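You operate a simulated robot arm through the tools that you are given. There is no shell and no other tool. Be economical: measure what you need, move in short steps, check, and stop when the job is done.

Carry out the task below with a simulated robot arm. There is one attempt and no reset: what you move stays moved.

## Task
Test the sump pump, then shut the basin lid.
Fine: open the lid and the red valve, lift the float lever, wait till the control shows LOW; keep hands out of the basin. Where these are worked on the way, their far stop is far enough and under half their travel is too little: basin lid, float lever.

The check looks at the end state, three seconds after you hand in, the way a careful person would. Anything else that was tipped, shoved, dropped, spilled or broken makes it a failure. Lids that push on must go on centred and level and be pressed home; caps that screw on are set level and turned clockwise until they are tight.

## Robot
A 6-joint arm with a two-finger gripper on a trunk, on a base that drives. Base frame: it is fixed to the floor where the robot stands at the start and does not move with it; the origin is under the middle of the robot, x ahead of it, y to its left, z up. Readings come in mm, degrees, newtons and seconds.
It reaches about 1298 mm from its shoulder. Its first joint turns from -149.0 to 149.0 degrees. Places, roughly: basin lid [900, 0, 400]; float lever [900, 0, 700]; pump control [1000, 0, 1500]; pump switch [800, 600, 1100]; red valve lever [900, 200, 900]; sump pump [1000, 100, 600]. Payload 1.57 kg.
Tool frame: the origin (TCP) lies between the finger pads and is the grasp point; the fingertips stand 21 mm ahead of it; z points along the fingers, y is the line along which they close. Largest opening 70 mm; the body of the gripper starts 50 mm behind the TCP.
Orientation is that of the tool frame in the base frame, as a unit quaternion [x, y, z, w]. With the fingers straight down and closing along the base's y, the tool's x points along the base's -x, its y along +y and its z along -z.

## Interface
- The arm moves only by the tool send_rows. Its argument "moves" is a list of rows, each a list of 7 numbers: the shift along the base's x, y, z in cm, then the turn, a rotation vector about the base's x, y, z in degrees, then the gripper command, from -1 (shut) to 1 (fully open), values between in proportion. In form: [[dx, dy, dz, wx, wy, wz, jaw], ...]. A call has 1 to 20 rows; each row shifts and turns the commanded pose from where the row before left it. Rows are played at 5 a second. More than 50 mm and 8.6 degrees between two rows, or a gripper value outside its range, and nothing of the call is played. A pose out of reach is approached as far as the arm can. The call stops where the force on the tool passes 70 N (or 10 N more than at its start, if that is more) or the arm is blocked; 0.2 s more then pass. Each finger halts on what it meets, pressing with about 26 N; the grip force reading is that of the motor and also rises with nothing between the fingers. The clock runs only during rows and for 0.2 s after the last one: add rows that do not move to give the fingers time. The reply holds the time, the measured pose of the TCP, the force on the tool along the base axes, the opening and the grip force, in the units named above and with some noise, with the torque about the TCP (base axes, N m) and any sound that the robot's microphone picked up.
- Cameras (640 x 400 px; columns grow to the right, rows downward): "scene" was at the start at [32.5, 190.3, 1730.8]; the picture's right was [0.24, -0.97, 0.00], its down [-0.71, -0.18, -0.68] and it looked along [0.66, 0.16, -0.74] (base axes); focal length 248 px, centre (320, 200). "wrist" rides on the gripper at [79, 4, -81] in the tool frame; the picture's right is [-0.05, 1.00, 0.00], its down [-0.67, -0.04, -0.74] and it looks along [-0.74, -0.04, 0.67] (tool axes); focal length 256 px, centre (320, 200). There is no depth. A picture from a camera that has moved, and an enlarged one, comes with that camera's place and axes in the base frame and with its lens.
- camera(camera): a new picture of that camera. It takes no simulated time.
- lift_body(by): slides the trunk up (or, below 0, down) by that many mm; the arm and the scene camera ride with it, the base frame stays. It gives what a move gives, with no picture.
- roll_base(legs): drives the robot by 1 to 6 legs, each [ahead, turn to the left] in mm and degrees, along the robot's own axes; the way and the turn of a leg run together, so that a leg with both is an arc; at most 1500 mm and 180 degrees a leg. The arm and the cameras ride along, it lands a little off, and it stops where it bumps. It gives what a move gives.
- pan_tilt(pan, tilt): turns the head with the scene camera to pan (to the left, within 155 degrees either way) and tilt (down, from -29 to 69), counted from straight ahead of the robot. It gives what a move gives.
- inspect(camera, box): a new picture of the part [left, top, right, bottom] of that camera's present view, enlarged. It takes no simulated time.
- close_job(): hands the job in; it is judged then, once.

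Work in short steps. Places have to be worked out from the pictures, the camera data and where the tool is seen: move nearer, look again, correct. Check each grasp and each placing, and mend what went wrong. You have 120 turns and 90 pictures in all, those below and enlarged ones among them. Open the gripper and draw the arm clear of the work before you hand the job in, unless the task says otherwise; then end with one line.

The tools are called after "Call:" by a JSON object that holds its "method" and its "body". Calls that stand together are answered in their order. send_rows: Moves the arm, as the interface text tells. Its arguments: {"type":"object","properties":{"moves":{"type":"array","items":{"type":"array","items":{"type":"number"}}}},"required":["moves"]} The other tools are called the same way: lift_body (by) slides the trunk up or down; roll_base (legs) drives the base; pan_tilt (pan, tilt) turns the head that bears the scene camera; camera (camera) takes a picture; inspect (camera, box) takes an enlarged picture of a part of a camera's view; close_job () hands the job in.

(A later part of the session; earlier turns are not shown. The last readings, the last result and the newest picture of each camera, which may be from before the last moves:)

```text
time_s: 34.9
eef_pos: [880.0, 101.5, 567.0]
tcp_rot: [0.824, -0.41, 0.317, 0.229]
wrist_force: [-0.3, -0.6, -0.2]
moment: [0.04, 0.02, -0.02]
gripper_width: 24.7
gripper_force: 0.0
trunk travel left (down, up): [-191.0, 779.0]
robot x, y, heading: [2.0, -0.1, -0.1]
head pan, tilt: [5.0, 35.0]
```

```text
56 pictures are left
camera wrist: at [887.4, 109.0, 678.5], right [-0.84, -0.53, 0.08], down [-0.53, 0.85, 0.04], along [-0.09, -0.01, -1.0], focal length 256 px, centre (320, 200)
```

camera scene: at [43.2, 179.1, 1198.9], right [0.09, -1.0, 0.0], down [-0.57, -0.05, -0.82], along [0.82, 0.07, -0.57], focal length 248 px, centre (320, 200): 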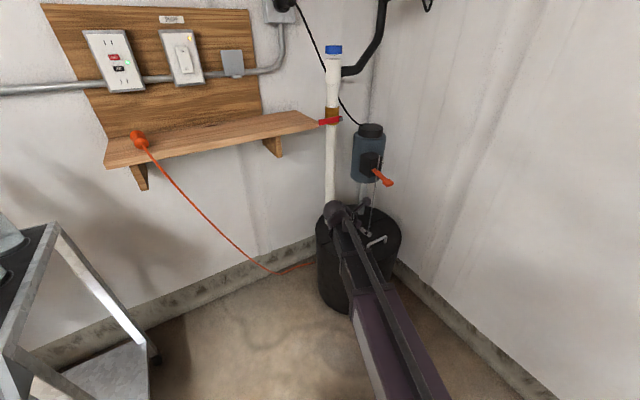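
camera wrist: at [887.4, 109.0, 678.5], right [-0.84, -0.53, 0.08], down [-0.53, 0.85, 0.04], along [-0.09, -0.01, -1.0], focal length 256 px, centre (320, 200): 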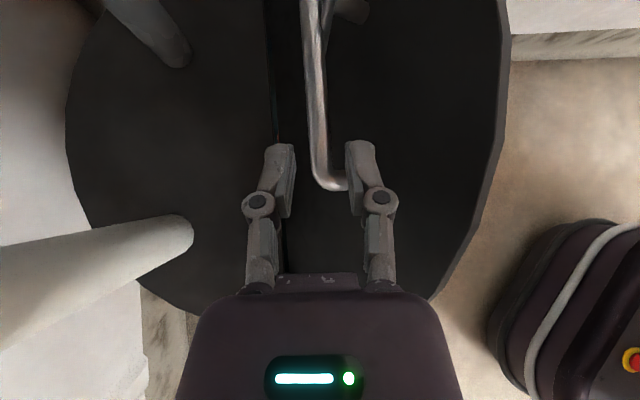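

The fingers are almost clear, so I'll keep retracting and then swing out toward the robot side.

Call:
{"method": "lift_body", "body": {"by": 12}}

Call:
{"method": "send_rows", "body": {"moves": [[-0.6, 1.1, 0, 0, 0, 0, -0.3], [-1.5, 2.5, 0, 0, 0, 0, -0.3], [-2.5, 3, 0, 0, 0, 0, -0.3], [-4, 1, 0, 0, 0, 0, -0.3], [-4, 0, 0, 0, 0, 0, -0.3]]}}

Call:
{"method": "camera", "body": {"camera": "wrist"}}

Call:
{"method": "camera", "body": {"camera": "scene"}}

```text
time_s: 35.5
eef_pos: [880.3, 102.9, 579.2]
tcp_rot: [0.825, -0.41, 0.316, 0.228]
wrist_force: [-0.2, -0.6, 0.9]
moment: [-0.02, 0.0, 0.01]
gripper_width: 24.5
gripper_force: 0.1
trunk travel left (down, up): [-203.0, 767.0]
robot x, y, heading: [-4.4, 3.0, 0.2]
head pan, tilt: [5.0, 35.0]
```

```text
time_s: 36.6
eef_pos: [756.3, 177.2, 578.1]
tcp_rot: [0.825, -0.41, 0.315, 0.228]
wrist_force: [0.5, 0.1, 0.3]
moment: [-0.06, 0.01, -0.03]
gripper_width: 24.3
gripper_force: 0.1
trunk travel left (down, up): [-203.0, 767.0]
robot x, y, heading: [1.6, 1.4, 0.1]
head pan, tilt: [5.0, 35.0]
```

```text
55 pictures are left
camera wrist: at [763.0, 184.7, 690.3], right [-0.84, -0.53, 0.08], down [-0.53, 0.85, 0.04], along [-0.09, -0.01, -1.0], focal length 256 px, centre (320, 200)
```

wrist: 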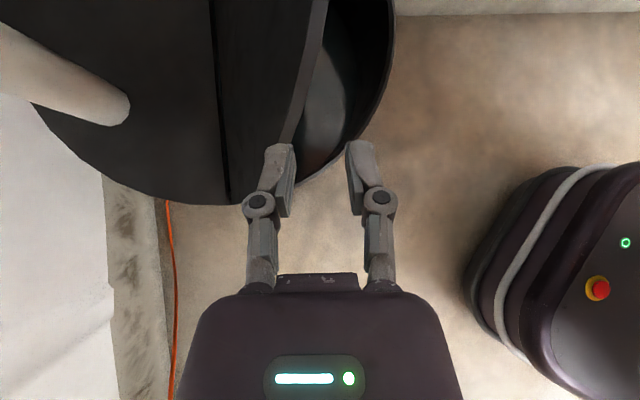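

```text
54 pictures are left
camera scene: at [43.2, 179.0, 1205.0], right [0.09, -1.0, 0.0], down [-0.57, -0.05, -0.82], along [0.82, 0.07, -0.57], focal length 248 px, centre (320, 200)
```

scene: 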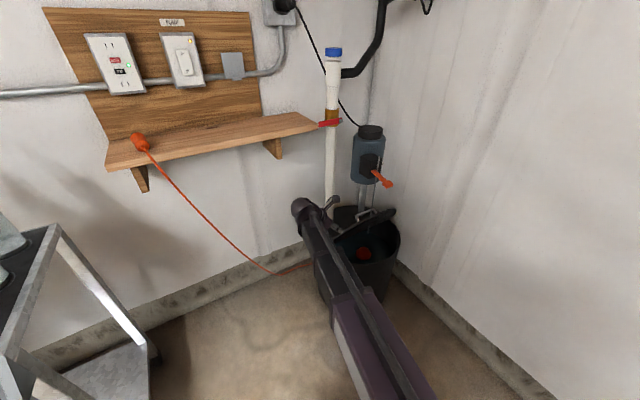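

The lid stays up. To get well past half of its travel, I'll shut the fingers and nudge the lid's upper edge further from the robot side, at z≈575, well above the rim and clear of the lever.

Call:
{"method": "send_rows", "body": {"moves": [[-2.3, -1.7, 0, 0, 0, 0, -1], [-2.3, -1.7, 0, 0, 0, 0, -1], [2.3, -3.2, 0, 0, 0, 0, -1], [2.3, -3.2, 0, 0, 0, 0, -1], [2.3, -3.2, 0, 0, 0, 0, -1], [0, 0, 0, 0, 0, 0, -1]]}}

Call:
{"method": "camera", "body": {"camera": "wrist"}}

```text
time_s: 38.0
eef_pos: [777.8, 48.3, 577.5]
tcp_rot: [0.825, -0.409, 0.317, 0.229]
wrist_force: [0.1, 0.1, 0.0]
moment: [0.0, 0.0, 0.0]
gripper_width: 0.4
gripper_force: 25.9
trunk travel left (down, up): [-203.0, 767.0]
robot x, y, heading: [-0.5, -1.2, 0.0]
head pan, tilt: [5.0, 35.0]
```

```text
53 pictures are left
camera wrist: at [784.4, 55.4, 690.7], right [-0.84, -0.53, 0.08], down [-0.53, 0.85, 0.04], along [-0.09, -0.01, -1.0], focal length 256 px, centre (320, 200)
```

wrist: 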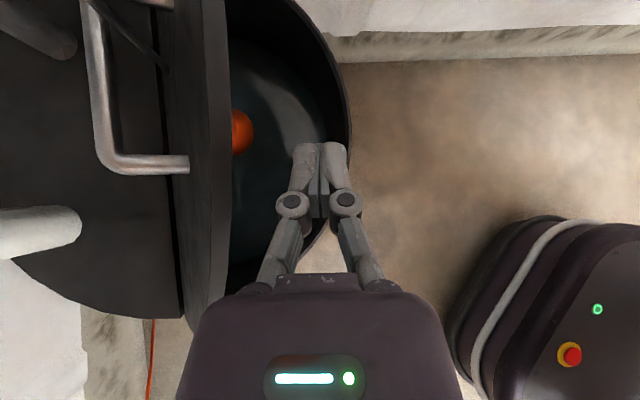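

The lid edge is to the left of the fingers. I'll push toward the hinge about 90 mm in steps.

Call:
{"method": "send_rows", "body": {"moves": [[2.0, 1.45, 0, 0, 0, 0, -1], [2.0, 1.45, 0, 0, 0, 0, -1], [1.6, 1.2, 0, 0, 0, 0, -1], [1.6, 1.2, 0, 0, 0, 0, -1], [0, 0, 0, 0, 0, 0, -1]]}}

Call:
{"method": "camera", "body": {"camera": "wrist"}}

Call:
{"method": "inspect", "body": {"camera": "scene", "box": [290, 90, 450, 280]}}

```text
time_s: 39.2
eef_pos: [844.7, 97.6, 580.7]
tcp_rot: [0.823, -0.414, 0.312, 0.233]
wrist_force: [-48.1, -31.3, -11.8]
moment: [0.13, -0.47, 0.72]
gripper_width: 0.0
gripper_force: 26.0
trunk travel left (down, up): [-203.0, 767.0]
robot x, y, heading: [0.4, -1.8, -0.0]
head pan, tilt: [5.0, 35.0]
```

```text
52 pictures are left
camera wrist: at [853.2, 105.0, 691.4], right [-0.85, -0.52, 0.09], down [-0.52, 0.85, 0.04], along [-0.1, -0.01, -1.0], focal length 256 px, centre (320, 200)
```

wrist: 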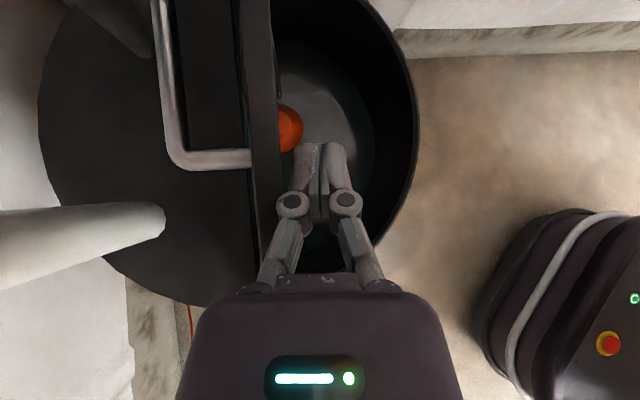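

```text
2.11 times, centred on (370, 185) of scene
camera zoom: at [41.2, 177.7, 1205.0], right [0.09, -1.0, 0.0], down [-0.57, -0.05, -0.82], along [0.82, 0.07, -0.57], focal length 523 px, centre (215, 232)
```

zoom: 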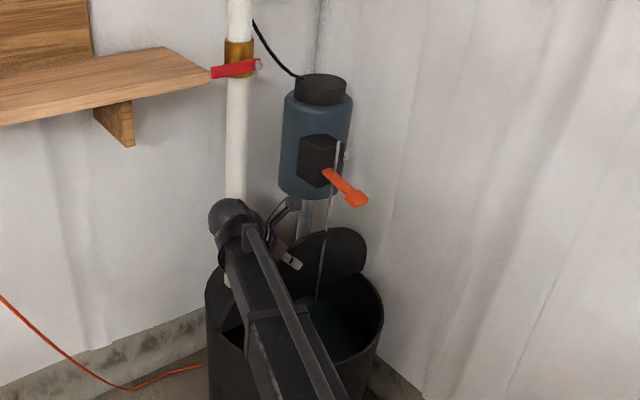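

A steady 58 N shows the lid is at its far stop, nearly vertical. I'll back off and leave it there.

Call:
{"method": "send_rows", "body": {"moves": [[-2.0, -1.45, 0, 0, 0, 0, -1], [-2.4, -1.7, 0, 0, 0, 0, -1], [-2.4, -1.7, 0, 0, 0, 0, -1], [-2.4, -1.7, 0, 0, 0, 0, -1], [-3, 2, 0, 0, 0, 0, -1], [-4, 2, 0, 0, 0, 0, -1], [0, 0, 0, 0, 0, 0, -1]]}}

Call:
{"method": "camera", "body": {"camera": "scene"}}

Call:
{"method": "inspect", "body": {"camera": "scene", "box": [290, 90, 450, 280]}}

```text
time_s: 40.9
eef_pos: [686.6, 76.1, 579.1]
tcp_rot: [0.824, -0.41, 0.316, 0.229]
wrist_force: [-0.6, 0.0, -0.6]
moment: [-0.04, -0.02, 0.0]
gripper_width: 0.0
gripper_force: 26.0
trunk travel left (down, up): [-203.0, 767.0]
robot x, y, heading: [-4.1, -1.5, -0.0]
head pan, tilt: [5.0, 35.0]
```

```text
50 pictures are left
camera scene: at [42.8, 179.0, 1205.0], right [0.09, -1.0, 0.0], down [-0.57, -0.05, -0.82], along [0.82, 0.07, -0.57], focal length 248 px, centre (320, 200)
```

scene: 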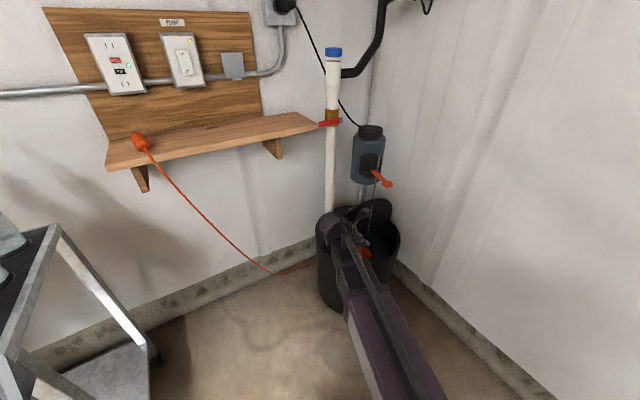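

```text
2.11 times, centred on (370, 185) of scene
camera zoom: at [42.8, 179.0, 1205.0], right [0.09, -1.0, 0.0], down [-0.57, -0.05, -0.82], along [0.82, 0.07, -0.57], focal length 523 px, centre (215, 232)
```

zoom: 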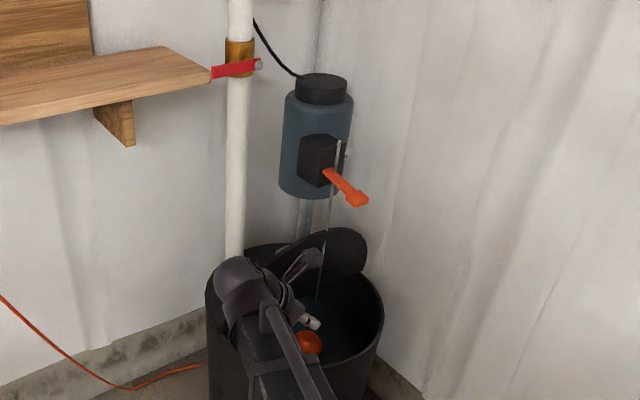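

The lid holds open. From two views, the valve pivot is at about (912, 182, 941) and the handle tip at (870, 255, 940). Next I'll retreat and yaw the tool so it can point forward at the valve.

Call:
{"method": "send_rows", "body": {"moves": [[-2.5, 0.5, 0, 0, 0, 8, -1], [-2.5, 0.5, 0, 0, 0, 8, -1], [-2.5, 0.5, 0, 0, 0, 8, -1], [-2.5, 0.5, 0, 0, 0, 8, -1], [-1, 0.5, 0, 0, 0, 8, -1], [0, 0.5, 0, 0, 0, 8, -1], [0, 0.5, 0, 0, 0, 8, -1], [0, 0.5, 0, 0, 0, 8, -1], [0, 0.5, 0, 0, 0, 8, -1], [0, 0.5, 0, 0, 0, 8, -1], [0, 0.5, 0, 0, 0, 8, -1], [0, 0.5, 0, 0, 0, 8, -1]]}}

Call:
{"method": "lift_body", "body": {"by": 350}}

Call:
{"method": "send_rows", "body": {"moves": [[0, 0, 0, 4.1, -6.1, 0, -1], [0, 0, 0, 4.1, -6.1, 0, -1], [0, 0, 0, 4.1, -6.1, 0, -1], [0, 0, 0, 4.1, -6.1, 0, -1], [0, 0, 0, 4.1, -6.1, 0, -1], [0, 0, 0, 4.1, -6.1, 0, -1]]}}

Call:
{"method": "camera", "body": {"camera": "wrist"}}

Call:
{"method": "camera", "body": {"camera": "scene"}}

```text
time_s: 43.5
eef_pos: [624.5, 235.0, 581.4]
tcp_rot: [0.899, 0.183, 0.398, -0.008]
wrist_force: [0.1, -0.1, 0.7]
moment: [0.01, -0.03, 0.04]
gripper_width: 0.0
gripper_force: 26.5
out of reach, approached as far as the arm can: row 4, 5, 6, 7, 8, 9, 10, 11, 12
trunk travel left (down, up): [-203.0, 767.0]
robot x, y, heading: [0.5, 0.5, -0.1]
head pan, tilt: [5.0, 35.0]
```

```text
time_s: 46.9
eef_pos: [624.8, 235.9, 931.6]
tcp_rot: [0.899, 0.183, 0.398, -0.007]
wrist_force: [-0.4, 0.3, -0.3]
moment: [0.02, -0.01, -0.01]
gripper_width: 0.0
gripper_force: 26.1
trunk travel left (down, up): [-553.0, 417.0]
robot x, y, heading: [0.1, 0.1, 0.1]
head pan, tilt: [5.0, 35.0]
```

```text
time_s: 48.3
eef_pos: [671.8, 256.3, 1047.3]
tcp_rot: [0.72, 0.091, 0.676, -0.129]
wrist_force: [0.4, -0.1, 0.2]
moment: [-0.02, -0.03, -0.03]
gripper_width: 0.0
gripper_force: 25.7
out of reach, approached as far as the arm can: row 1, 2, 3, 4, 5, 6
trunk travel left (down, up): [-553.0, 417.0]
robot x, y, heading: [3.4, 1.8, 0.1]
head pan, tilt: [5.0, 35.0]
```

```text
48 pictures are left
camera wrist: at [602.5, 223.9, 1129.9], right [0.3, -0.95, -0.12], down [-0.76, -0.17, -0.62], along [0.57, 0.28, -0.77], focal length 256 px, centre (320, 200)
```

wrist: 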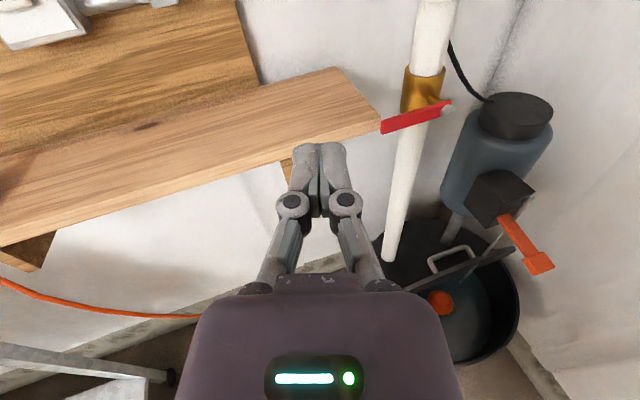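

```text
47 pictures are left
camera scene: at [42.8, 179.0, 1555.0], right [0.09, -1.0, 0.0], down [-0.57, -0.05, -0.82], along [0.82, 0.07, -0.57], focal length 248 px, centre (320, 200)
```

scene: 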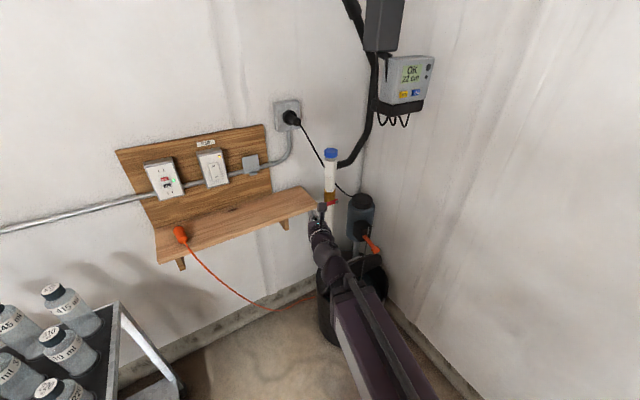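

The wrist view agrees with the valve position and shows the shelf corner right beside the handle tip. I'll test with a small forward move to check how the commands line up after the clipped rows.

Call:
{"method": "send_rows", "body": {"moves": [[3, 0, 0, 0, 0, 0, -1], [0, 0, 0, 0, 0, 0, -1]]}}

```text
time_s: 48.9
eef_pos: [701.1, 256.8, 1055.3]
tcp_rot: [0.708, 0.088, 0.687, -0.138]
wrist_force: [-0.7, -0.3, 0.6]
moment: [0.0, 0.01, -0.02]
gripper_width: 0.0
gripper_force: 26.2
out of reach, approached as far as the arm can: row 1
trunk travel left (down, up): [-553.0, 417.0]
robot x, y, heading: [-1.4, 4.3, 0.1]
head pan, tilt: [5.0, 35.0]
```

Readings show the arm moves only in the plane, with the wrist height fixed to the trunk, so the trunk has to provide z. I'll move above the handle in xy and then lower the trunk.

Call:
{"method": "send_rows", "body": {"moves": [[4.4, -0.9, 0, 0, 0, 0, -1], [4.4, -0.9, 0, 0, 0, 0, -1], [4.4, -0.9, 0, 0, 0, 0, -1], [4.4, -0.8, 0, 0, 0, 0, -1], [0, 0, 0, 0, 0, 0, -1]]}}

Call:
{"method": "camera", "body": {"camera": "wrist"}}

```text
time_s: 50.1
eef_pos: [869.1, 250.5, 1054.9]
tcp_rot: [0.708, 0.079, 0.69, -0.129]
wrist_force: [0.4, 0.3, 0.3]
moment: [0.03, 0.01, 0.0]
gripper_width: 0.0
gripper_force: 25.8
out of reach, approached as far as the arm can: row 3, 4
trunk travel left (down, up): [-553.0, 417.0]
robot x, y, heading: [-0.7, -1.2, 0.1]
head pan, tilt: [5.0, 35.0]
```

```text
46 pictures are left
camera wrist: at [796.0, 218.3, 1133.8], right [0.29, -0.95, -0.13], down [-0.75, -0.14, -0.65], along [0.6, 0.28, -0.75], focal length 256 px, centre (320, 200)
```

wrist: 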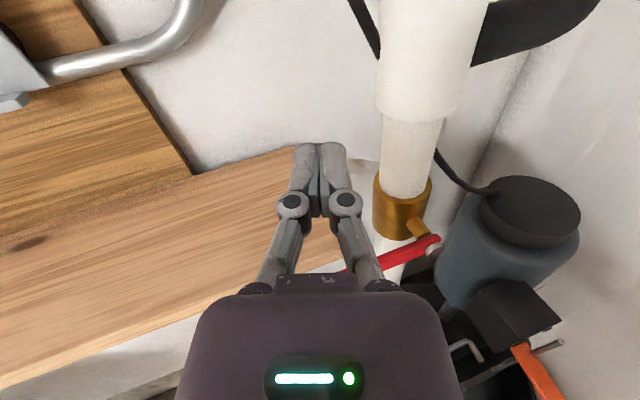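

The pivot checks out at about (917, 184). I'll shift right to be over the handle and then lower.

Call:
{"method": "send_rows", "body": {"moves": [[0, -1.4, 0, 0, 0, 0, -1], [0.5, -1.4, 0, 0, 0, 0, -1], [0, 0, 0, 0, 0, 0, -1]]}}

Call:
{"method": "lift_body", "body": {"by": -65}}

Call:
{"method": "camera", "body": {"camera": "wrist"}}

Call:
{"method": "inspect", "body": {"camera": "scene", "box": [260, 120, 400, 280]}}

```text
time_s: 50.9
eef_pos: [871.3, 235.9, 1061.3]
tcp_rot: [0.697, 0.08, 0.7, -0.132]
wrist_force: [-0.2, 0.5, -0.7]
moment: [-0.01, 0.0, 0.04]
gripper_width: 0.0
gripper_force: 25.9
out of reach, approached as far as the arm can: row 1, 2
trunk travel left (down, up): [-553.0, 417.0]
robot x, y, heading: [1.8, 1.4, 0.1]
head pan, tilt: [5.0, 35.0]
```

```text
time_s: 51.9
eef_pos: [870.2, 237.2, 997.5]
tcp_rot: [0.697, 0.08, 0.7, -0.133]
wrist_force: [-0.6, -0.1, -0.3]
moment: [-0.01, -0.01, 0.01]
gripper_width: 0.0
gripper_force: 25.8
trunk travel left (down, up): [-488.0, 482.0]
robot x, y, heading: [-1.5, 2.9, -0.1]
head pan, tilt: [5.0, 35.0]
```

```text
45 pictures are left
camera wrist: at [796.4, 202.6, 1072.2], right [0.3, -0.95, -0.13], down [-0.73, -0.14, -0.67], along [0.62, 0.29, -0.73], focal length 256 px, centre (320, 200)
```

wrist: 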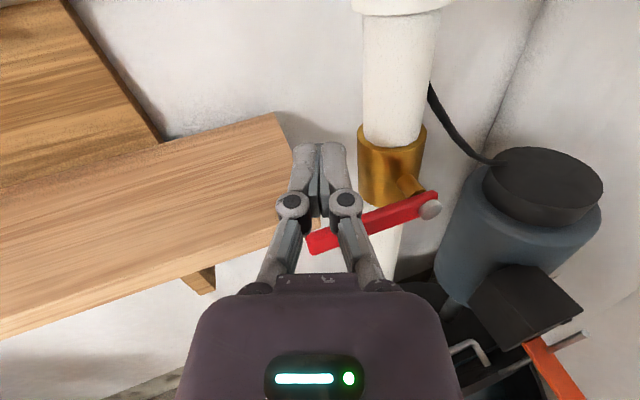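

```text
2.50 times, centred on (330, 200) of scene
camera zoom: at [42.8, 178.9, 1490.0], right [0.09, -1.0, 0.0], down [-0.57, -0.05, -0.82], along [0.82, 0.07, -0.57], focal length 621 px, centre (295, 200)
```

zoom: 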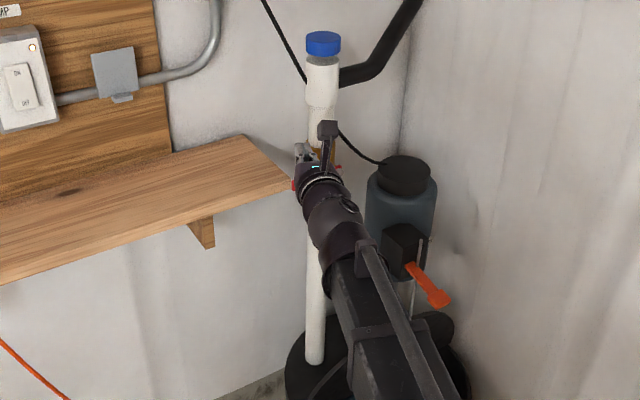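

The fingers currently cross the handle only about 10 mm from its tip. I'll shift 25 mm toward the pivot and lower close to it.

Call:
{"method": "send_rows", "body": {"moves": [[0.7, -1.05, 0, 0, 0, 0, -1], [0.7, -1.05, 0, 0, 0, 0, -1], [0, 0, 0, 0, 0, 0, -1]]}}

Call:
{"method": "lift_body", "body": {"by": -25}}

Call:
{"method": "camera", "body": {"camera": "wrist"}}

```text
time_s: 52.7
eef_pos: [884.0, 214.9, 996.0]
tcp_rot: [0.697, 0.08, 0.7, -0.132]
wrist_force: [-1.0, -0.6, -0.4]
moment: [0.02, -0.02, -0.02]
gripper_width: 0.2
gripper_force: 25.7
trunk travel left (down, up): [-488.0, 482.0]
robot x, y, heading: [-2.0, -4.3, 0.2]
head pan, tilt: [5.0, 35.0]
```

```text
time_s: 53.4
eef_pos: [885.9, 214.8, 970.0]
tcp_rot: [0.697, 0.08, 0.7, -0.134]
wrist_force: [0.2, -0.5, -0.3]
moment: [-0.02, -0.01, 0.01]
gripper_width: 0.0
gripper_force: 26.2
trunk travel left (down, up): [-463.0, 507.0]
robot x, y, heading: [-0.0, 2.7, -0.1]
head pan, tilt: [5.0, 35.0]
```

```text
43 pictures are left
camera wrist: at [810.3, 181.4, 1047.2], right [0.3, -0.95, -0.13], down [-0.73, -0.14, -0.67], along [0.62, 0.29, -0.73], focal length 256 px, centre (320, 200)
```

wrist: 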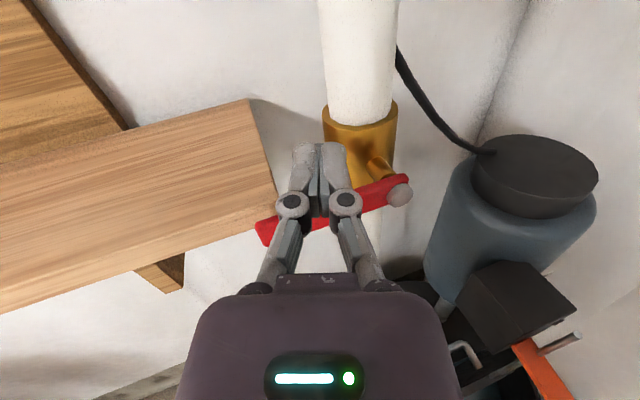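

The finger is right over the middle of the handle. I'll lower in small steps and check for resistance, to find out whether it turns downward.

Call:
{"method": "lift_body", "body": {"by": -12}}

Call:
{"method": "lift_body", "body": {"by": -5}}

Call:
{"method": "lift_body", "body": {"by": -5}}

```text
time_s: 54.0
eef_pos: [885.3, 214.8, 959.1]
tcp_rot: [0.697, 0.079, 0.7, -0.133]
wrist_force: [0.7, -0.2, -0.2]
moment: [0.02, -0.01, 0.04]
gripper_width: 0.0
gripper_force: 26.5
trunk travel left (down, up): [-451.0, 519.0]
robot x, y, heading: [4.0, 1.6, -0.1]
head pan, tilt: [5.0, 35.0]
```

```text
time_s: 54.6
eef_pos: [885.5, 215.7, 953.9]
tcp_rot: [0.697, 0.081, 0.7, -0.133]
wrist_force: [-0.1, -0.5, -0.6]
moment: [-0.01, 0.0, 0.0]
gripper_width: 0.0
gripper_force: 26.1
trunk travel left (down, up): [-446.0, 524.0]
robot x, y, heading: [0.4, -1.1, -0.0]
head pan, tilt: [5.0, 35.0]
```

```text
time_s: 55.1
eef_pos: [886.0, 215.1, 948.9]
tcp_rot: [0.697, 0.08, 0.7, -0.132]
wrist_force: [-0.4, 0.0, -0.3]
moment: [0.0, 0.0, -0.01]
gripper_width: 0.2
gripper_force: 26.2
trunk travel left (down, up): [-441.0, 529.0]
robot x, y, heading: [-6.0, -1.6, -0.1]
head pan, tilt: [5.0, 35.0]
```

There's no contact yet, so I'll check the picture.

Call:
{"method": "inspect", "body": {"camera": "wrist", "box": [220, 80, 480, 280]}}

Call:
{"method": "inspect", "body": {"camera": "scene", "box": [290, 130, 370, 230]}}

```text
2.00 times, centred on (350, 180) of wrist
camera zoom: at [810.4, 181.4, 1025.2], right [0.3, -0.95, -0.13], down [-0.73, -0.14, -0.67], along [0.62, 0.29, -0.73], focal length 512 px, centre (260, 240)
```

zoom: 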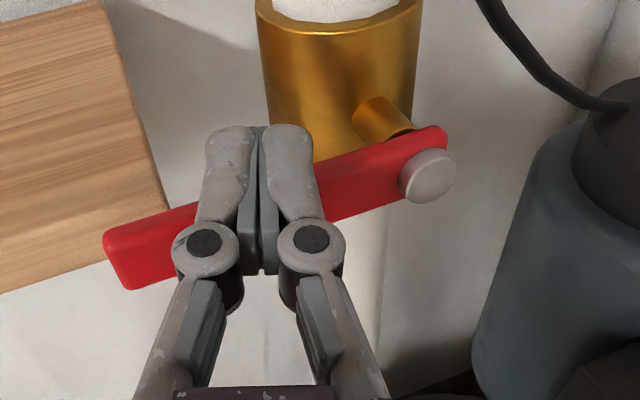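

```text
4.00 times, centred on (330, 180) of scene
camera zoom: at [42.8, 179.0, 1443.0], right [0.09, -1.0, 0.0], down [-0.57, -0.05, -0.82], along [0.82, 0.07, -0.57], focal length 993 px, centre (280, 280)
```

zoom: 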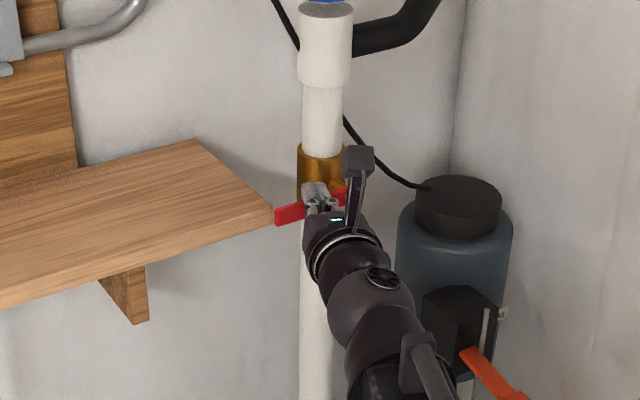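

The geometry still puts the handle just below the finger, so I'll continue down in small steps.

Call:
{"method": "lift_body", "body": {"by": -5}}

Call:
{"method": "lift_body", "body": {"by": -5}}

Call:
{"method": "lift_body", "body": {"by": -5}}

Call:
{"method": "inspect", "body": {"camera": "wrist", "box": [220, 80, 480, 280]}}

```text
time_s: 55.6
eef_pos: [885.0, 214.9, 946.5]
tcp_rot: [0.696, 0.08, 0.701, -0.132]
wrist_force: [17.8, 2.8, 38.2]
moment: [-0.08, -0.81, 0.08]
gripper_width: 0.1
gripper_force: 26.1
trunk travel left (down, up): [-436.0, 534.0]
robot x, y, heading: [-1.0, 0.6, -0.0]
head pan, tilt: [5.0, 35.0]
```

```text
time_s: 56.0
eef_pos: [882.9, 214.7, 946.4]
tcp_rot: [0.695, 0.081, 0.702, -0.135]
wrist_force: [2.7, -4.4, 50.3]
moment: [-0.17, -0.97, 0.1]
gripper_width: 0.3
gripper_force: 26.2
trunk travel left (down, up): [-434.0, 536.0]
robot x, y, heading: [-0.7, 3.0, -0.1]
head pan, tilt: [5.0, 35.0]
stopped: the force on the tool passed its limit at 85 N (the readings are from after the stop); the commanded pose is now the measured one
```

```text
time_s: 56.4
eef_pos: [883.8, 215.4, 945.9]
tcp_rot: [0.694, 0.082, 0.702, -0.135]
wrist_force: [-0.3, -4.3, 55.0]
moment: [0.13, -0.93, -0.06]
gripper_width: 6.0
gripper_force: 28.1
trunk travel left (down, up): [-432.0, 538.0]
robot x, y, heading: [-0.7, 2.3, -0.4]
head pan, tilt: [5.0, 35.0]
stopped: the force on the tool passed its limit at 76 N (the readings are from after the stop); the commanded pose is now the measured one
```

```text
2.00 times, centred on (350, 180) of wrist
camera zoom: at [808.4, 180.5, 1021.3], right [0.3, -0.94, -0.13], down [-0.72, -0.14, -0.68], along [0.62, 0.3, -0.72], focal length 512 px, centre (260, 240)
```

zoom: 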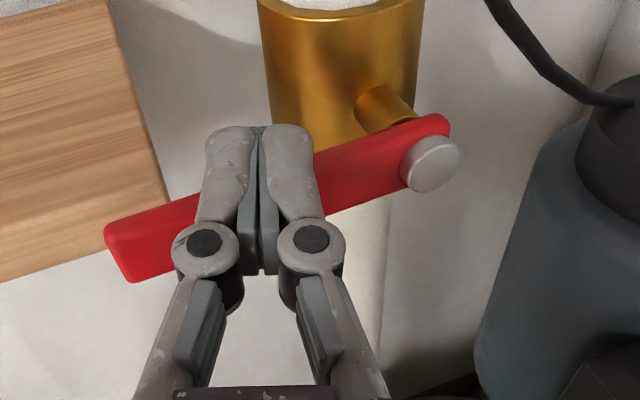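

The handle resists a firm 70 N downward push, so it must open upward. I'll raise, back out, and go underneath it.

Call:
{"method": "lift_body", "body": {"by": 15}}

Call:
{"method": "send_rows", "body": {"moves": [[-3.8, -1.2, 0, 0, 0, 0, -1], [-3.8, -1.2, 0, 0, 0, 0, -1], [0, 0, 0, 0, 0, 0, -1]]}}

Call:
{"method": "lift_body", "body": {"by": -70}}

Call:
{"method": "camera", "body": {"camera": "wrist"}}

```text
time_s: 57.0
eef_pos: [889.1, 217.0, 954.0]
tcp_rot: [0.696, 0.081, 0.7, -0.134]
wrist_force: [1.1, -0.1, -0.4]
moment: [0.01, -0.01, 0.0]
gripper_width: 0.0
gripper_force: 29.1
trunk travel left (down, up): [-447.0, 523.0]
robot x, y, heading: [-0.4, -0.5, 0.1]
head pan, tilt: [5.0, 35.0]
```

```text
time_s: 57.8
eef_pos: [811.4, 191.1, 954.5]
tcp_rot: [0.697, 0.082, 0.7, -0.135]
wrist_force: [-0.9, -0.2, 0.7]
moment: [-0.03, 0.02, 0.05]
gripper_width: 0.0
gripper_force: 28.9
trunk travel left (down, up): [-447.0, 523.0]
robot x, y, heading: [2.2, 1.0, -0.3]
head pan, tilt: [5.0, 35.0]
```

```text
time_s: 58.9
eef_pos: [812.1, 191.6, 885.8]
tcp_rot: [0.697, 0.082, 0.7, -0.135]
wrist_force: [-0.3, 0.6, 0.0]
moment: [0.03, 0.03, 0.01]
gripper_width: 0.3
gripper_force: 29.0
trunk travel left (down, up): [-377.0, 593.0]
robot x, y, heading: [-1.4, 3.3, -0.0]
head pan, tilt: [5.0, 35.0]
```

```text
39 pictures are left
camera wrist: at [737.1, 157.8, 961.5], right [0.3, -0.95, -0.13], down [-0.73, -0.14, -0.67], along [0.62, 0.29, -0.73], focal length 256 px, centre (320, 200)
```

wrist: 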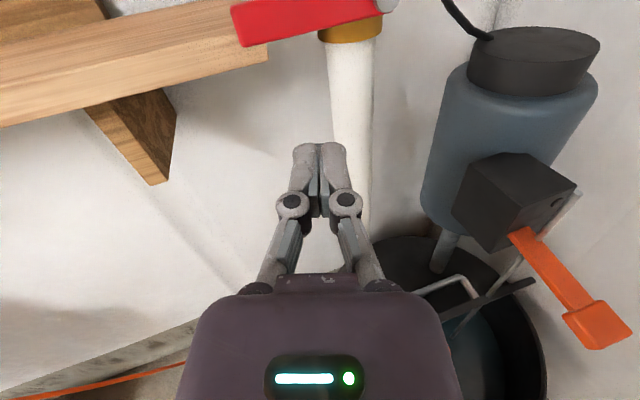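

The tool is now below handle level, with the handle's bottom at about z=921. I'll move forward under it.

Call:
{"method": "send_rows", "body": {"moves": [[3.6, 1.5, 0, 0, 0, 0, -1], [3.6, 1.5, 0, 0, 0, 0, -1], [0, 0, 0, 0, 0, 0, -1]]}}

Call:
{"method": "lift_body", "body": {"by": 20}}

Call:
{"method": "lift_body", "body": {"by": 8}}

Call:
{"method": "camera", "body": {"camera": "wrist"}}

```text
time_s: 59.7
eef_pos: [884.8, 222.5, 885.5]
tcp_rot: [0.698, 0.082, 0.699, -0.134]
wrist_force: [-0.1, 0.1, -0.3]
moment: [0.01, 0.01, 0.02]
gripper_width: 0.0
gripper_force: 28.8
trunk travel left (down, up): [-377.0, 593.0]
robot x, y, heading: [1.1, -0.7, 0.4]
head pan, tilt: [5.0, 35.0]
```

```text
time_s: 60.4
eef_pos: [884.6, 221.3, 904.6]
tcp_rot: [0.698, 0.082, 0.699, -0.134]
wrist_force: [0.3, -0.5, 0.6]
moment: [-0.02, 0.02, -0.04]
gripper_width: 0.0
gripper_force: 28.5
trunk travel left (down, up): [-397.0, 573.0]
robot x, y, heading: [-1.5, 3.3, -0.1]
head pan, tilt: [5.0, 35.0]
```

```text
time_s: 61.0
eef_pos: [883.5, 221.8, 912.0]
tcp_rot: [0.698, 0.081, 0.699, -0.133]
wrist_force: [0.6, -0.1, -0.3]
moment: [-0.01, 0.01, 0.03]
gripper_width: 0.0
gripper_force: 28.7
trunk travel left (down, up): [-405.0, 565.0]
robot x, y, heading: [0.3, -1.5, 0.2]
head pan, tilt: [5.0, 35.0]
```

```text
38 pictures are left
camera wrist: at [809.3, 187.8, 989.3], right [0.3, -0.95, -0.13], down [-0.73, -0.14, -0.67], along [0.62, 0.29, -0.73], focal length 256 px, centre (320, 200)
```

wrist: 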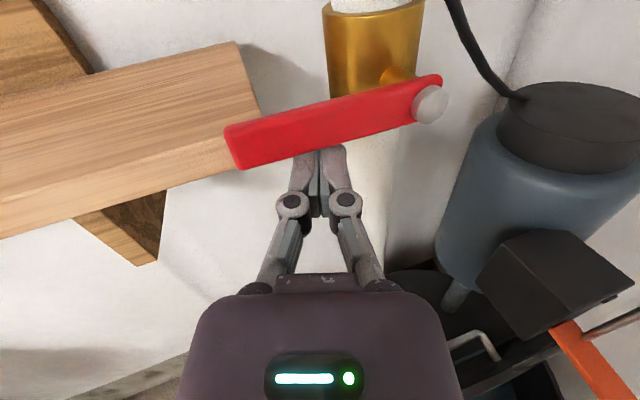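

Fingertips are now under the handle. I'll lift in steps and watch for contact and motion.

Call:
{"method": "lift_body", "body": {"by": 8}}

Call:
{"method": "lift_body", "body": {"by": 8}}

Call:
{"method": "lift_body", "body": {"by": 8}}

Call:
{"method": "camera", "body": {"camera": "wrist"}}

```text
time_s: 61.5
eef_pos: [883.3, 221.3, 921.1]
tcp_rot: [0.698, 0.082, 0.699, -0.134]
wrist_force: [0.1, -0.5, 0.5]
moment: [0.01, -0.01, 0.01]
gripper_width: 0.0
gripper_force: 28.2
trunk travel left (down, up): [-413.0, 557.0]
robot x, y, heading: [-0.0, 2.0, 0.0]
head pan, tilt: [5.0, 35.0]
```

```text
time_s: 62.1
eef_pos: [884.0, 222.1, 928.9]
tcp_rot: [0.698, 0.083, 0.699, -0.135]
wrist_force: [-0.5, -0.5, 0.1]
moment: [0.02, -0.02, 0.0]
gripper_width: 0.0
gripper_force: 28.9
trunk travel left (down, up): [-421.0, 549.0]
robot x, y, heading: [-0.9, 2.7, 0.1]
head pan, tilt: [5.0, 35.0]
```

```text
time_s: 62.7
eef_pos: [884.6, 222.8, 937.3]
tcp_rot: [0.698, 0.083, 0.699, -0.134]
wrist_force: [-0.5, 0.5, -0.3]
moment: [0.03, 0.03, 0.0]
gripper_width: 0.0
gripper_force: 28.8
trunk travel left (down, up): [-429.0, 541.0]
robot x, y, heading: [2.0, -0.2, 0.1]
head pan, tilt: [5.0, 35.0]
```

```text
37 pictures are left
camera wrist: at [809.3, 187.9, 1013.3], right [0.3, -0.95, -0.13], down [-0.73, -0.14, -0.67], along [0.62, 0.29, -0.73], focal length 256 px, centre (320, 200)
```

wrist: 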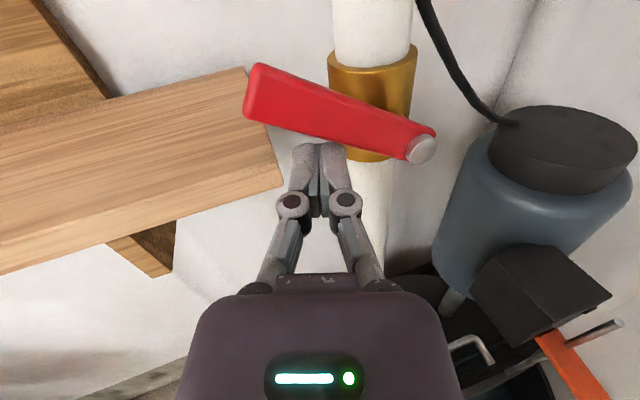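

The valve turns upward easily. I'll follow the arc with more lift, shifting toward the pivot as I go.

Call:
{"method": "lift_body", "body": {"by": 14}}

Call:
{"method": "send_rows", "body": {"moves": [[0.3, -0.45, 0, 0, 0, 0, -1], [0, 0, 0, 0, 0, 0, -1]]}}

Call:
{"method": "lift_body", "body": {"by": 14}}

Call:
{"method": "send_rows", "body": {"moves": [[0.5, -0.7, 0, 0, 0, 0, -1], [0.5, -0.7, 0, 0, 0, 0, -1], [0, 0, 0, 0, 0, 0, -1]]}}

Call:
{"method": "camera", "body": {"camera": "wrist"}}

```text
time_s: 63.3
eef_pos: [883.9, 221.5, 950.8]
tcp_rot: [0.698, 0.082, 0.699, -0.133]
wrist_force: [0.4, 0.2, 0.9]
moment: [0.0, -0.02, 0.04]
gripper_width: 0.1
gripper_force: 28.3
trunk travel left (down, up): [-443.0, 527.0]
robot x, y, heading: [-0.9, 0.4, -0.1]
head pan, tilt: [5.0, 35.0]
```

```text
time_s: 63.9
eef_pos: [886.6, 217.9, 950.8]
tcp_rot: [0.698, 0.082, 0.699, -0.133]
wrist_force: [-1.1, 1.2, -0.1]
moment: [-0.02, 0.01, 0.0]
gripper_width: 0.0
gripper_force: 28.7
trunk travel left (down, up): [-443.0, 527.0]
robot x, y, heading: [-1.7, -1.9, 0.0]
head pan, tilt: [5.0, 35.0]
```

```text
time_s: 64.5
eef_pos: [886.3, 217.6, 965.3]
tcp_rot: [0.698, 0.083, 0.699, -0.134]
wrist_force: [-0.1, 0.4, 0.3]
moment: [0.02, -0.03, 0.05]
gripper_width: 0.0
gripper_force: 28.8
trunk travel left (down, up): [-457.0, 513.0]
robot x, y, heading: [1.7, -0.1, -0.1]
head pan, tilt: [5.0, 35.0]
```

```text
time_s: 65.3
eef_pos: [897.7, 203.3, 964.5]
tcp_rot: [0.698, 0.081, 0.699, -0.133]
wrist_force: [0.1, -0.2, -0.2]
moment: [0.0, 0.0, 0.02]
gripper_width: 0.0
gripper_force: 28.5
trunk travel left (down, up): [-457.0, 513.0]
robot x, y, heading: [-1.7, 0.4, -0.1]
head pan, tilt: [5.0, 35.0]
```

```text
36 pictures are left
camera wrist: at [822.8, 169.4, 1041.3], right [0.3, -0.95, -0.13], down [-0.73, -0.14, -0.67], along [0.62, 0.29, -0.73], focal length 256 px, centre (320, 200)
```

wrist: 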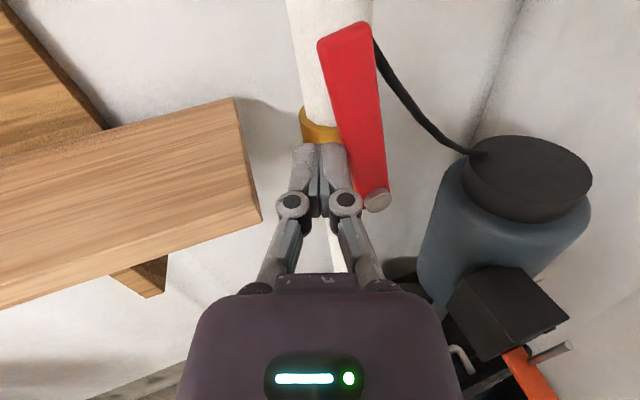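

The handle is nearly upright. I'll finish with a push to the right until it stops.

Call:
{"method": "lift_body", "body": {"by": 14}}

Call:
{"method": "send_rows", "body": {"moves": [[0.4, -0.6, 0, 0, 0, 0, -1], [0.4, -0.6, 0, 0, 0, 0, -1], [0.4, -0.6, 0, 0, 0, 0, -1], [0, 0, 0, 0, 0, 0, -1]]}}

Call:
{"method": "camera", "body": {"camera": "wrist"}}

```text
time_s: 65.9
eef_pos: [897.8, 204.5, 980.0]
tcp_rot: [0.698, 0.081, 0.699, -0.134]
wrist_force: [-0.2, 0.1, -0.5]
moment: [-0.06, -0.03, 0.03]
gripper_width: 0.1
gripper_force: 29.1
trunk travel left (down, up): [-471.0, 499.0]
robot x, y, heading: [2.7, 1.5, 0.0]
head pan, tilt: [5.0, 35.0]
```

```text
time_s: 67.1
eef_pos: [902.5, 195.5, 979.9]
tcp_rot: [0.696, 0.092, 0.698, -0.144]
wrist_force: [-13.7, 18.2, -4.1]
moment: [-0.09, -0.05, 0.24]
gripper_width: 0.0
gripper_force: 28.8
trunk travel left (down, up): [-471.0, 499.0]
robot x, y, heading: [-0.3, 2.4, -0.2]
head pan, tilt: [5.0, 35.0]
stopped in row 4: the force on the tool passed its limit at 71 N (the readings are from after the stop); the commanded pose is now the measured one
```

```text
35 pictures are left
camera wrist: at [828.9, 160.5, 1056.3], right [0.33, -0.94, -0.12], down [-0.72, -0.16, -0.67], along [0.61, 0.31, -0.73], focal length 256 px, centre (320, 200)
```

wrist: 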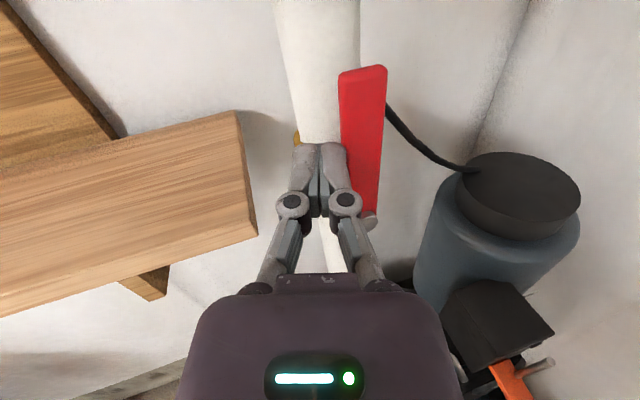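

It hit its stop at 90°, so the valve is open. I'll retreat, then check the blue cap and the panel before running the pump.

Call:
{"method": "send_rows", "body": {"moves": [[-0.6, 0.8, 0, 0, 0, 0, -1], [-4, -1.3, 0, 0, 0, 0, -1], [-4, -1.3, 0, 0, 0, 0, -1], [-4, -1.3, 0, 0, 0, 0, -1], [0, 0, 0, 0, 0, 0, -1]]}}

Call:
{"method": "inspect", "body": {"camera": "scene", "box": [260, 20, 440, 300]}}

Call:
{"method": "inspect", "body": {"camera": "scene", "box": [300, 100, 360, 220]}}

```text
time_s: 68.3
eef_pos: [778.2, 160.2, 979.7]
tcp_rot: [0.697, 0.089, 0.698, -0.14]
wrist_force: [0.0, -0.3, 0.0]
moment: [0.0, 0.04, 0.01]
gripper_width: 0.1
gripper_force: 28.8
trunk travel left (down, up): [-471.0, 499.0]
robot x, y, heading: [0.1, 3.0, -0.1]
head pan, tilt: [5.0, 35.0]
```

```text
1.43 times, centred on (350, 160) of scene
camera zoom: at [42.5, 178.9, 1473.3], right [0.09, -1.0, 0.0], down [-0.57, -0.05, -0.82], along [0.82, 0.07, -0.57], focal length 355 px, centre (277, 257)
```

zoom: 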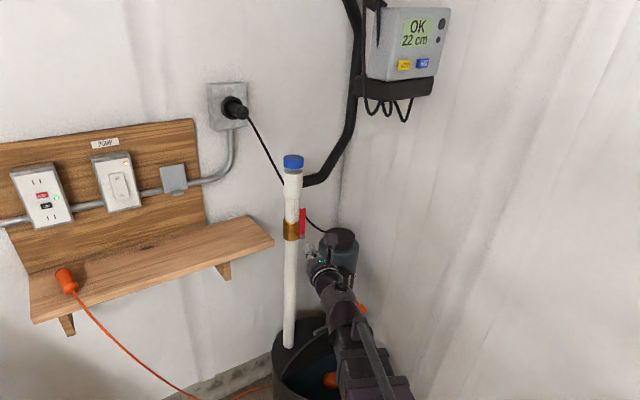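

```text
3.33 times, centred on (330, 160) of scene
camera zoom: at [42.5, 178.9, 1473.3], right [0.09, -1.0, 0.0], down [-0.57, -0.05, -0.82], along [0.82, 0.07, -0.57], focal length 828 px, centre (287, 333)
```

zoom: 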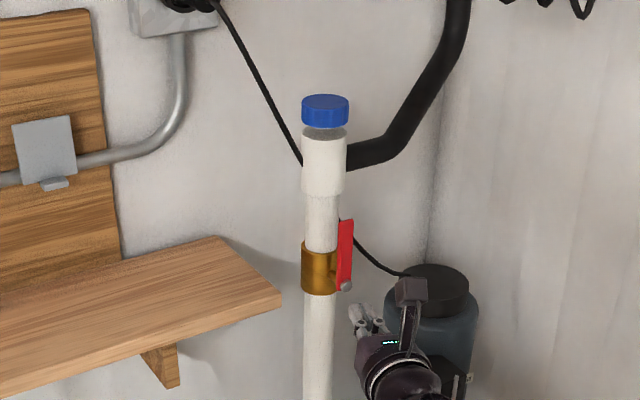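

Valve is upright. The blue cap shows a grey band beneath it, so I'll zoom in on it and on the switch and GFCI.

Call:
{"method": "inspect", "body": {"camera": "scene", "box": [315, 118, 350, 145]}}

Call:
{"method": "inspect", "body": {"camera": "scene", "box": [155, 110, 265, 185]}}

```text
14.81 times, centred on (332, 132) of scene
camera zoom: at [42.5, 178.9, 1473.3], right [0.09, -1.0, 0.0], down [-0.57, -0.05, -0.82], along [0.82, 0.07, -0.57], focal length 3679 px, centre (135, 1215)
```

zoom: 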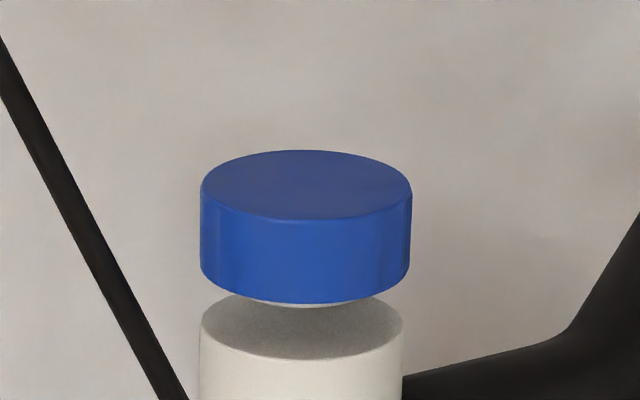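

```text
5.33 times, centred on (210, 148) of scene
camera zoom: at [42.5, 178.9, 1473.3], right [0.09, -1.0, 0.0], down [-0.57, -0.05, -0.82], along [0.82, 0.07, -0.57], focal length 1324 px, centre (907, 480)
```

zoom: 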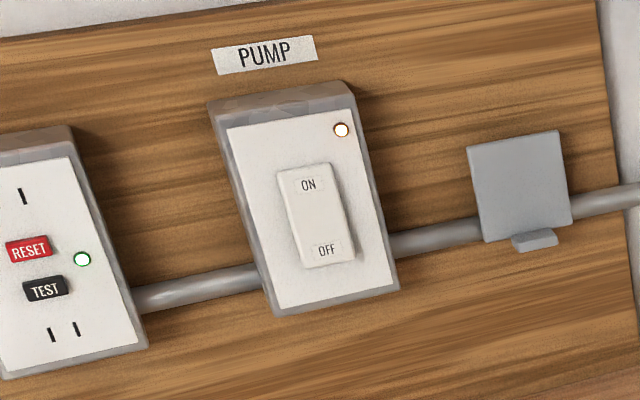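

The switch is ON with its lights on, and the cap sits level on its neck. I'll move right and down to below the float lever, staying short of it, and recheck from a lower viewpoint.

Call:
{"method": "send_rows", "body": {"moves": [[0, -3.9, 0, 0, 0, 0, -1], [0, -3.9, 0, 0, 0, 0, -1], [0, -3.9, 0, 0, 0, 0, -1], [0, -3.9, 0, 0, 0, 0, -1], [0, -3.8, 0, 0, 0, 0, -1], [0, 0, 0, 0, 0, 0, -1]]}}

Call:
{"method": "lift_body", "body": {"by": -240}}

Call:
{"method": "camera", "body": {"camera": "wrist"}}

Call:
{"method": "inspect", "body": {"camera": "scene", "box": [290, 30, 410, 270]}}

```text
time_s: 69.7
eef_pos: [780.2, -37.0, 977.5]
tcp_rot: [0.696, 0.088, 0.699, -0.142]
wrist_force: [-0.1, -0.8, -0.7]
moment: [0.04, -0.01, -0.01]
gripper_width: 0.1
gripper_force: 28.5
trunk travel left (down, up): [-471.0, 499.0]
robot x, y, heading: [2.4, -1.4, 0.0]
head pan, tilt: [5.0, 35.0]
```

```text
time_s: 72.2
eef_pos: [779.7, -35.0, 739.6]
tcp_rot: [0.696, 0.089, 0.699, -0.141]
wrist_force: [-0.1, 0.0, 0.1]
moment: [0.01, 0.0, 0.02]
gripper_width: 0.0
gripper_force: 28.9
trunk travel left (down, up): [-231.0, 739.0]
robot x, y, heading: [1.9, -1.7, -0.1]
head pan, tilt: [5.0, 35.0]
```

```text
30 pictures are left
camera wrist: at [705.4, -71.0, 815.6], right [0.32, -0.94, -0.13], down [-0.72, -0.16, -0.67], along [0.61, 0.31, -0.73], focal length 256 px, centre (320, 200)
```

wrist: 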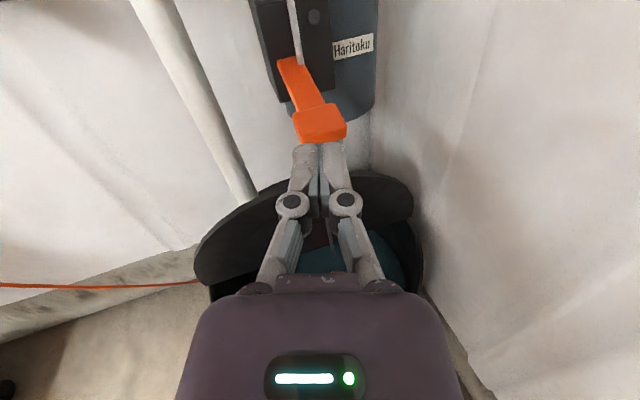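

```text
1.67 times, centred on (350, 150) of scene
camera zoom: at [42.7, 179.0, 1233.3], right [0.09, -1.0, 0.0], down [-0.57, -0.05, -0.82], along [0.82, 0.07, -0.57], focal length 414 px, centre (270, 283)
```

zoom: 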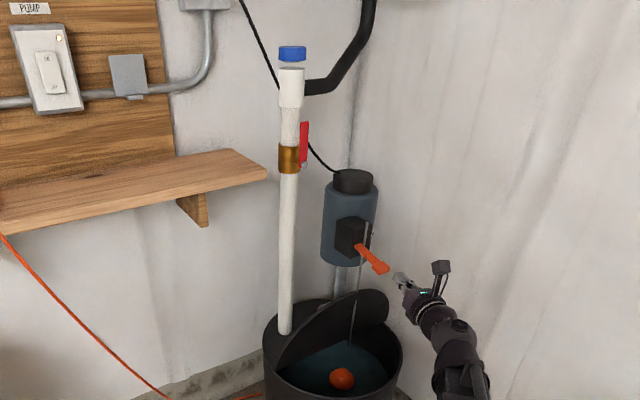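

The lever paddle edge is at about (857, -3, 704). I'll lower below it, move forward under the paddle, and take one close look at the cap.

Call:
{"method": "inspect", "body": {"camera": "scene", "box": [315, 40, 345, 75]}}

Call:
{"method": "lift_body", "body": {"by": -75}}

Call:
{"method": "send_rows", "body": {"moves": [[3.8, 1.25, 0, 0, 0, 0, -1], [3.6, 1.2, 0, 0, 0, 0, -1], [0, 0, 0, 0, 0, 0, -1]]}}

Call:
{"method": "camera", "body": {"camera": "wrist"}}

```text
11.43 times, centred on (330, 58) of scene
camera zoom: at [42.7, 179.0, 1233.3], right [0.09, -1.0, 0.0], down [-0.57, -0.05, -0.82], along [0.82, 0.07, -0.57], focal length 2838 px, centre (206, 1829)
```

zoom: 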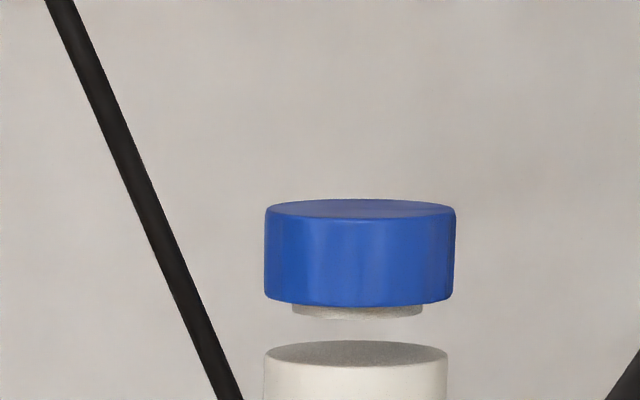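

```text
time_s: 73.3
eef_pos: [778.9, -35.7, 664.6]
tcp_rot: [0.696, 0.088, 0.699, -0.141]
wrist_force: [0.3, 1.2, 0.3]
moment: [0.01, 0.01, 0.01]
gripper_width: 0.1
gripper_force: 28.9
trunk travel left (down, up): [-156.0, 814.0]
robot x, y, heading: [-1.5, -2.2, -0.2]
head pan, tilt: [5.0, 35.0]
```

```text
time_s: 74.1
eef_pos: [853.6, -10.8, 664.0]
tcp_rot: [0.695, 0.088, 0.699, -0.14]
wrist_force: [0.6, -0.1, 0.1]
moment: [0.01, -0.04, -0.03]
gripper_width: 0.0
gripper_force: 28.8
trunk travel left (down, up): [-156.0, 814.0]
robot x, y, heading: [0.5, 3.8, -0.2]
head pan, tilt: [5.0, 35.0]
```

```text
27 pictures are left
camera wrist: at [780.5, -46.4, 740.7], right [0.32, -0.94, -0.13], down [-0.72, -0.15, -0.67], along [0.61, 0.31, -0.73], focal length 256 px, centre (320, 200)
```

wrist: 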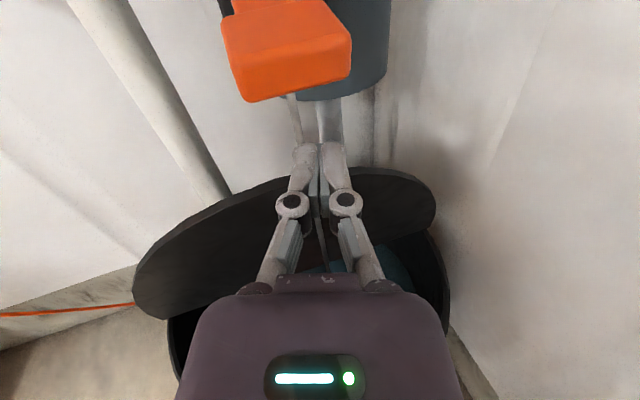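

The blue cap is a fixed detail, floating level, so I'll leave it alone. The finger is under the paddle but slightly right of its centre, so I'll shift left and raise in steps.

Call:
{"method": "send_rows", "body": {"moves": [[0.4, 1.3, 0, 0, 0, 0, -1], [0, 0, 0, 0, 0, 0, -1]]}}

Call:
{"method": "lift_body", "body": {"by": 20}}

Call:
{"method": "lift_body", "body": {"by": 12}}

Call:
{"method": "lift_body", "body": {"by": 12}}

Call:
{"method": "camera", "body": {"camera": "wrist"}}

```text
time_s: 74.7
eef_pos: [858.1, 0.7, 664.7]
tcp_rot: [0.695, 0.088, 0.699, -0.141]
wrist_force: [-0.2, -0.8, 0.7]
moment: [0.03, 0.01, 0.0]
gripper_width: 0.0
gripper_force: 28.3
trunk travel left (down, up): [-156.0, 814.0]
robot x, y, heading: [-0.6, -0.9, -0.1]
head pan, tilt: [5.0, 35.0]
```

```text
time_s: 75.4
eef_pos: [859.4, 2.0, 684.5]
tcp_rot: [0.695, 0.088, 0.699, -0.141]
wrist_force: [-0.5, -0.2, 0.4]
moment: [-0.01, 0.03, -0.02]
gripper_width: 0.2
gripper_force: 28.6
trunk travel left (down, up): [-176.0, 794.0]
robot x, y, heading: [-3.8, -1.4, -0.0]
head pan, tilt: [5.0, 35.0]
```

```text
time_s: 76.0
eef_pos: [858.9, 2.3, 695.9]
tcp_rot: [0.695, 0.089, 0.699, -0.141]
wrist_force: [-0.1, -0.5, -0.2]
moment: [-0.01, 0.02, 0.03]
gripper_width: 0.0
gripper_force: 28.8
trunk travel left (down, up): [-188.0, 782.0]
robot x, y, heading: [1.4, 3.0, 0.0]
head pan, tilt: [5.0, 35.0]
```

```text
time_s: 76.6
eef_pos: [859.3, 1.3, 709.7]
tcp_rot: [0.695, 0.088, 0.699, -0.141]
wrist_force: [0.5, 0.0, -0.2]
moment: [0.0, -0.01, 0.0]
gripper_width: 0.1
gripper_force: 28.5
trunk travel left (down, up): [-200.0, 770.0]
robot x, y, heading: [2.7, 0.1, -0.1]
head pan, tilt: [5.0, 35.0]
```

```text
26 pictures are left
camera wrist: at [784.4, -34.3, 784.7], right [0.32, -0.94, -0.13], down [-0.72, -0.15, -0.67], along [0.61, 0.31, -0.73], focal length 256 px, centre (320, 200)
```

wrist: 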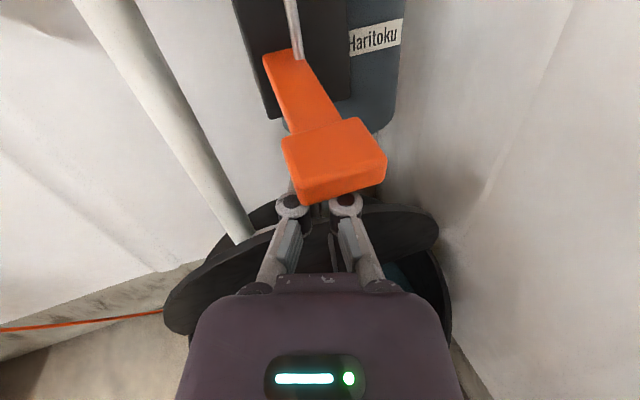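

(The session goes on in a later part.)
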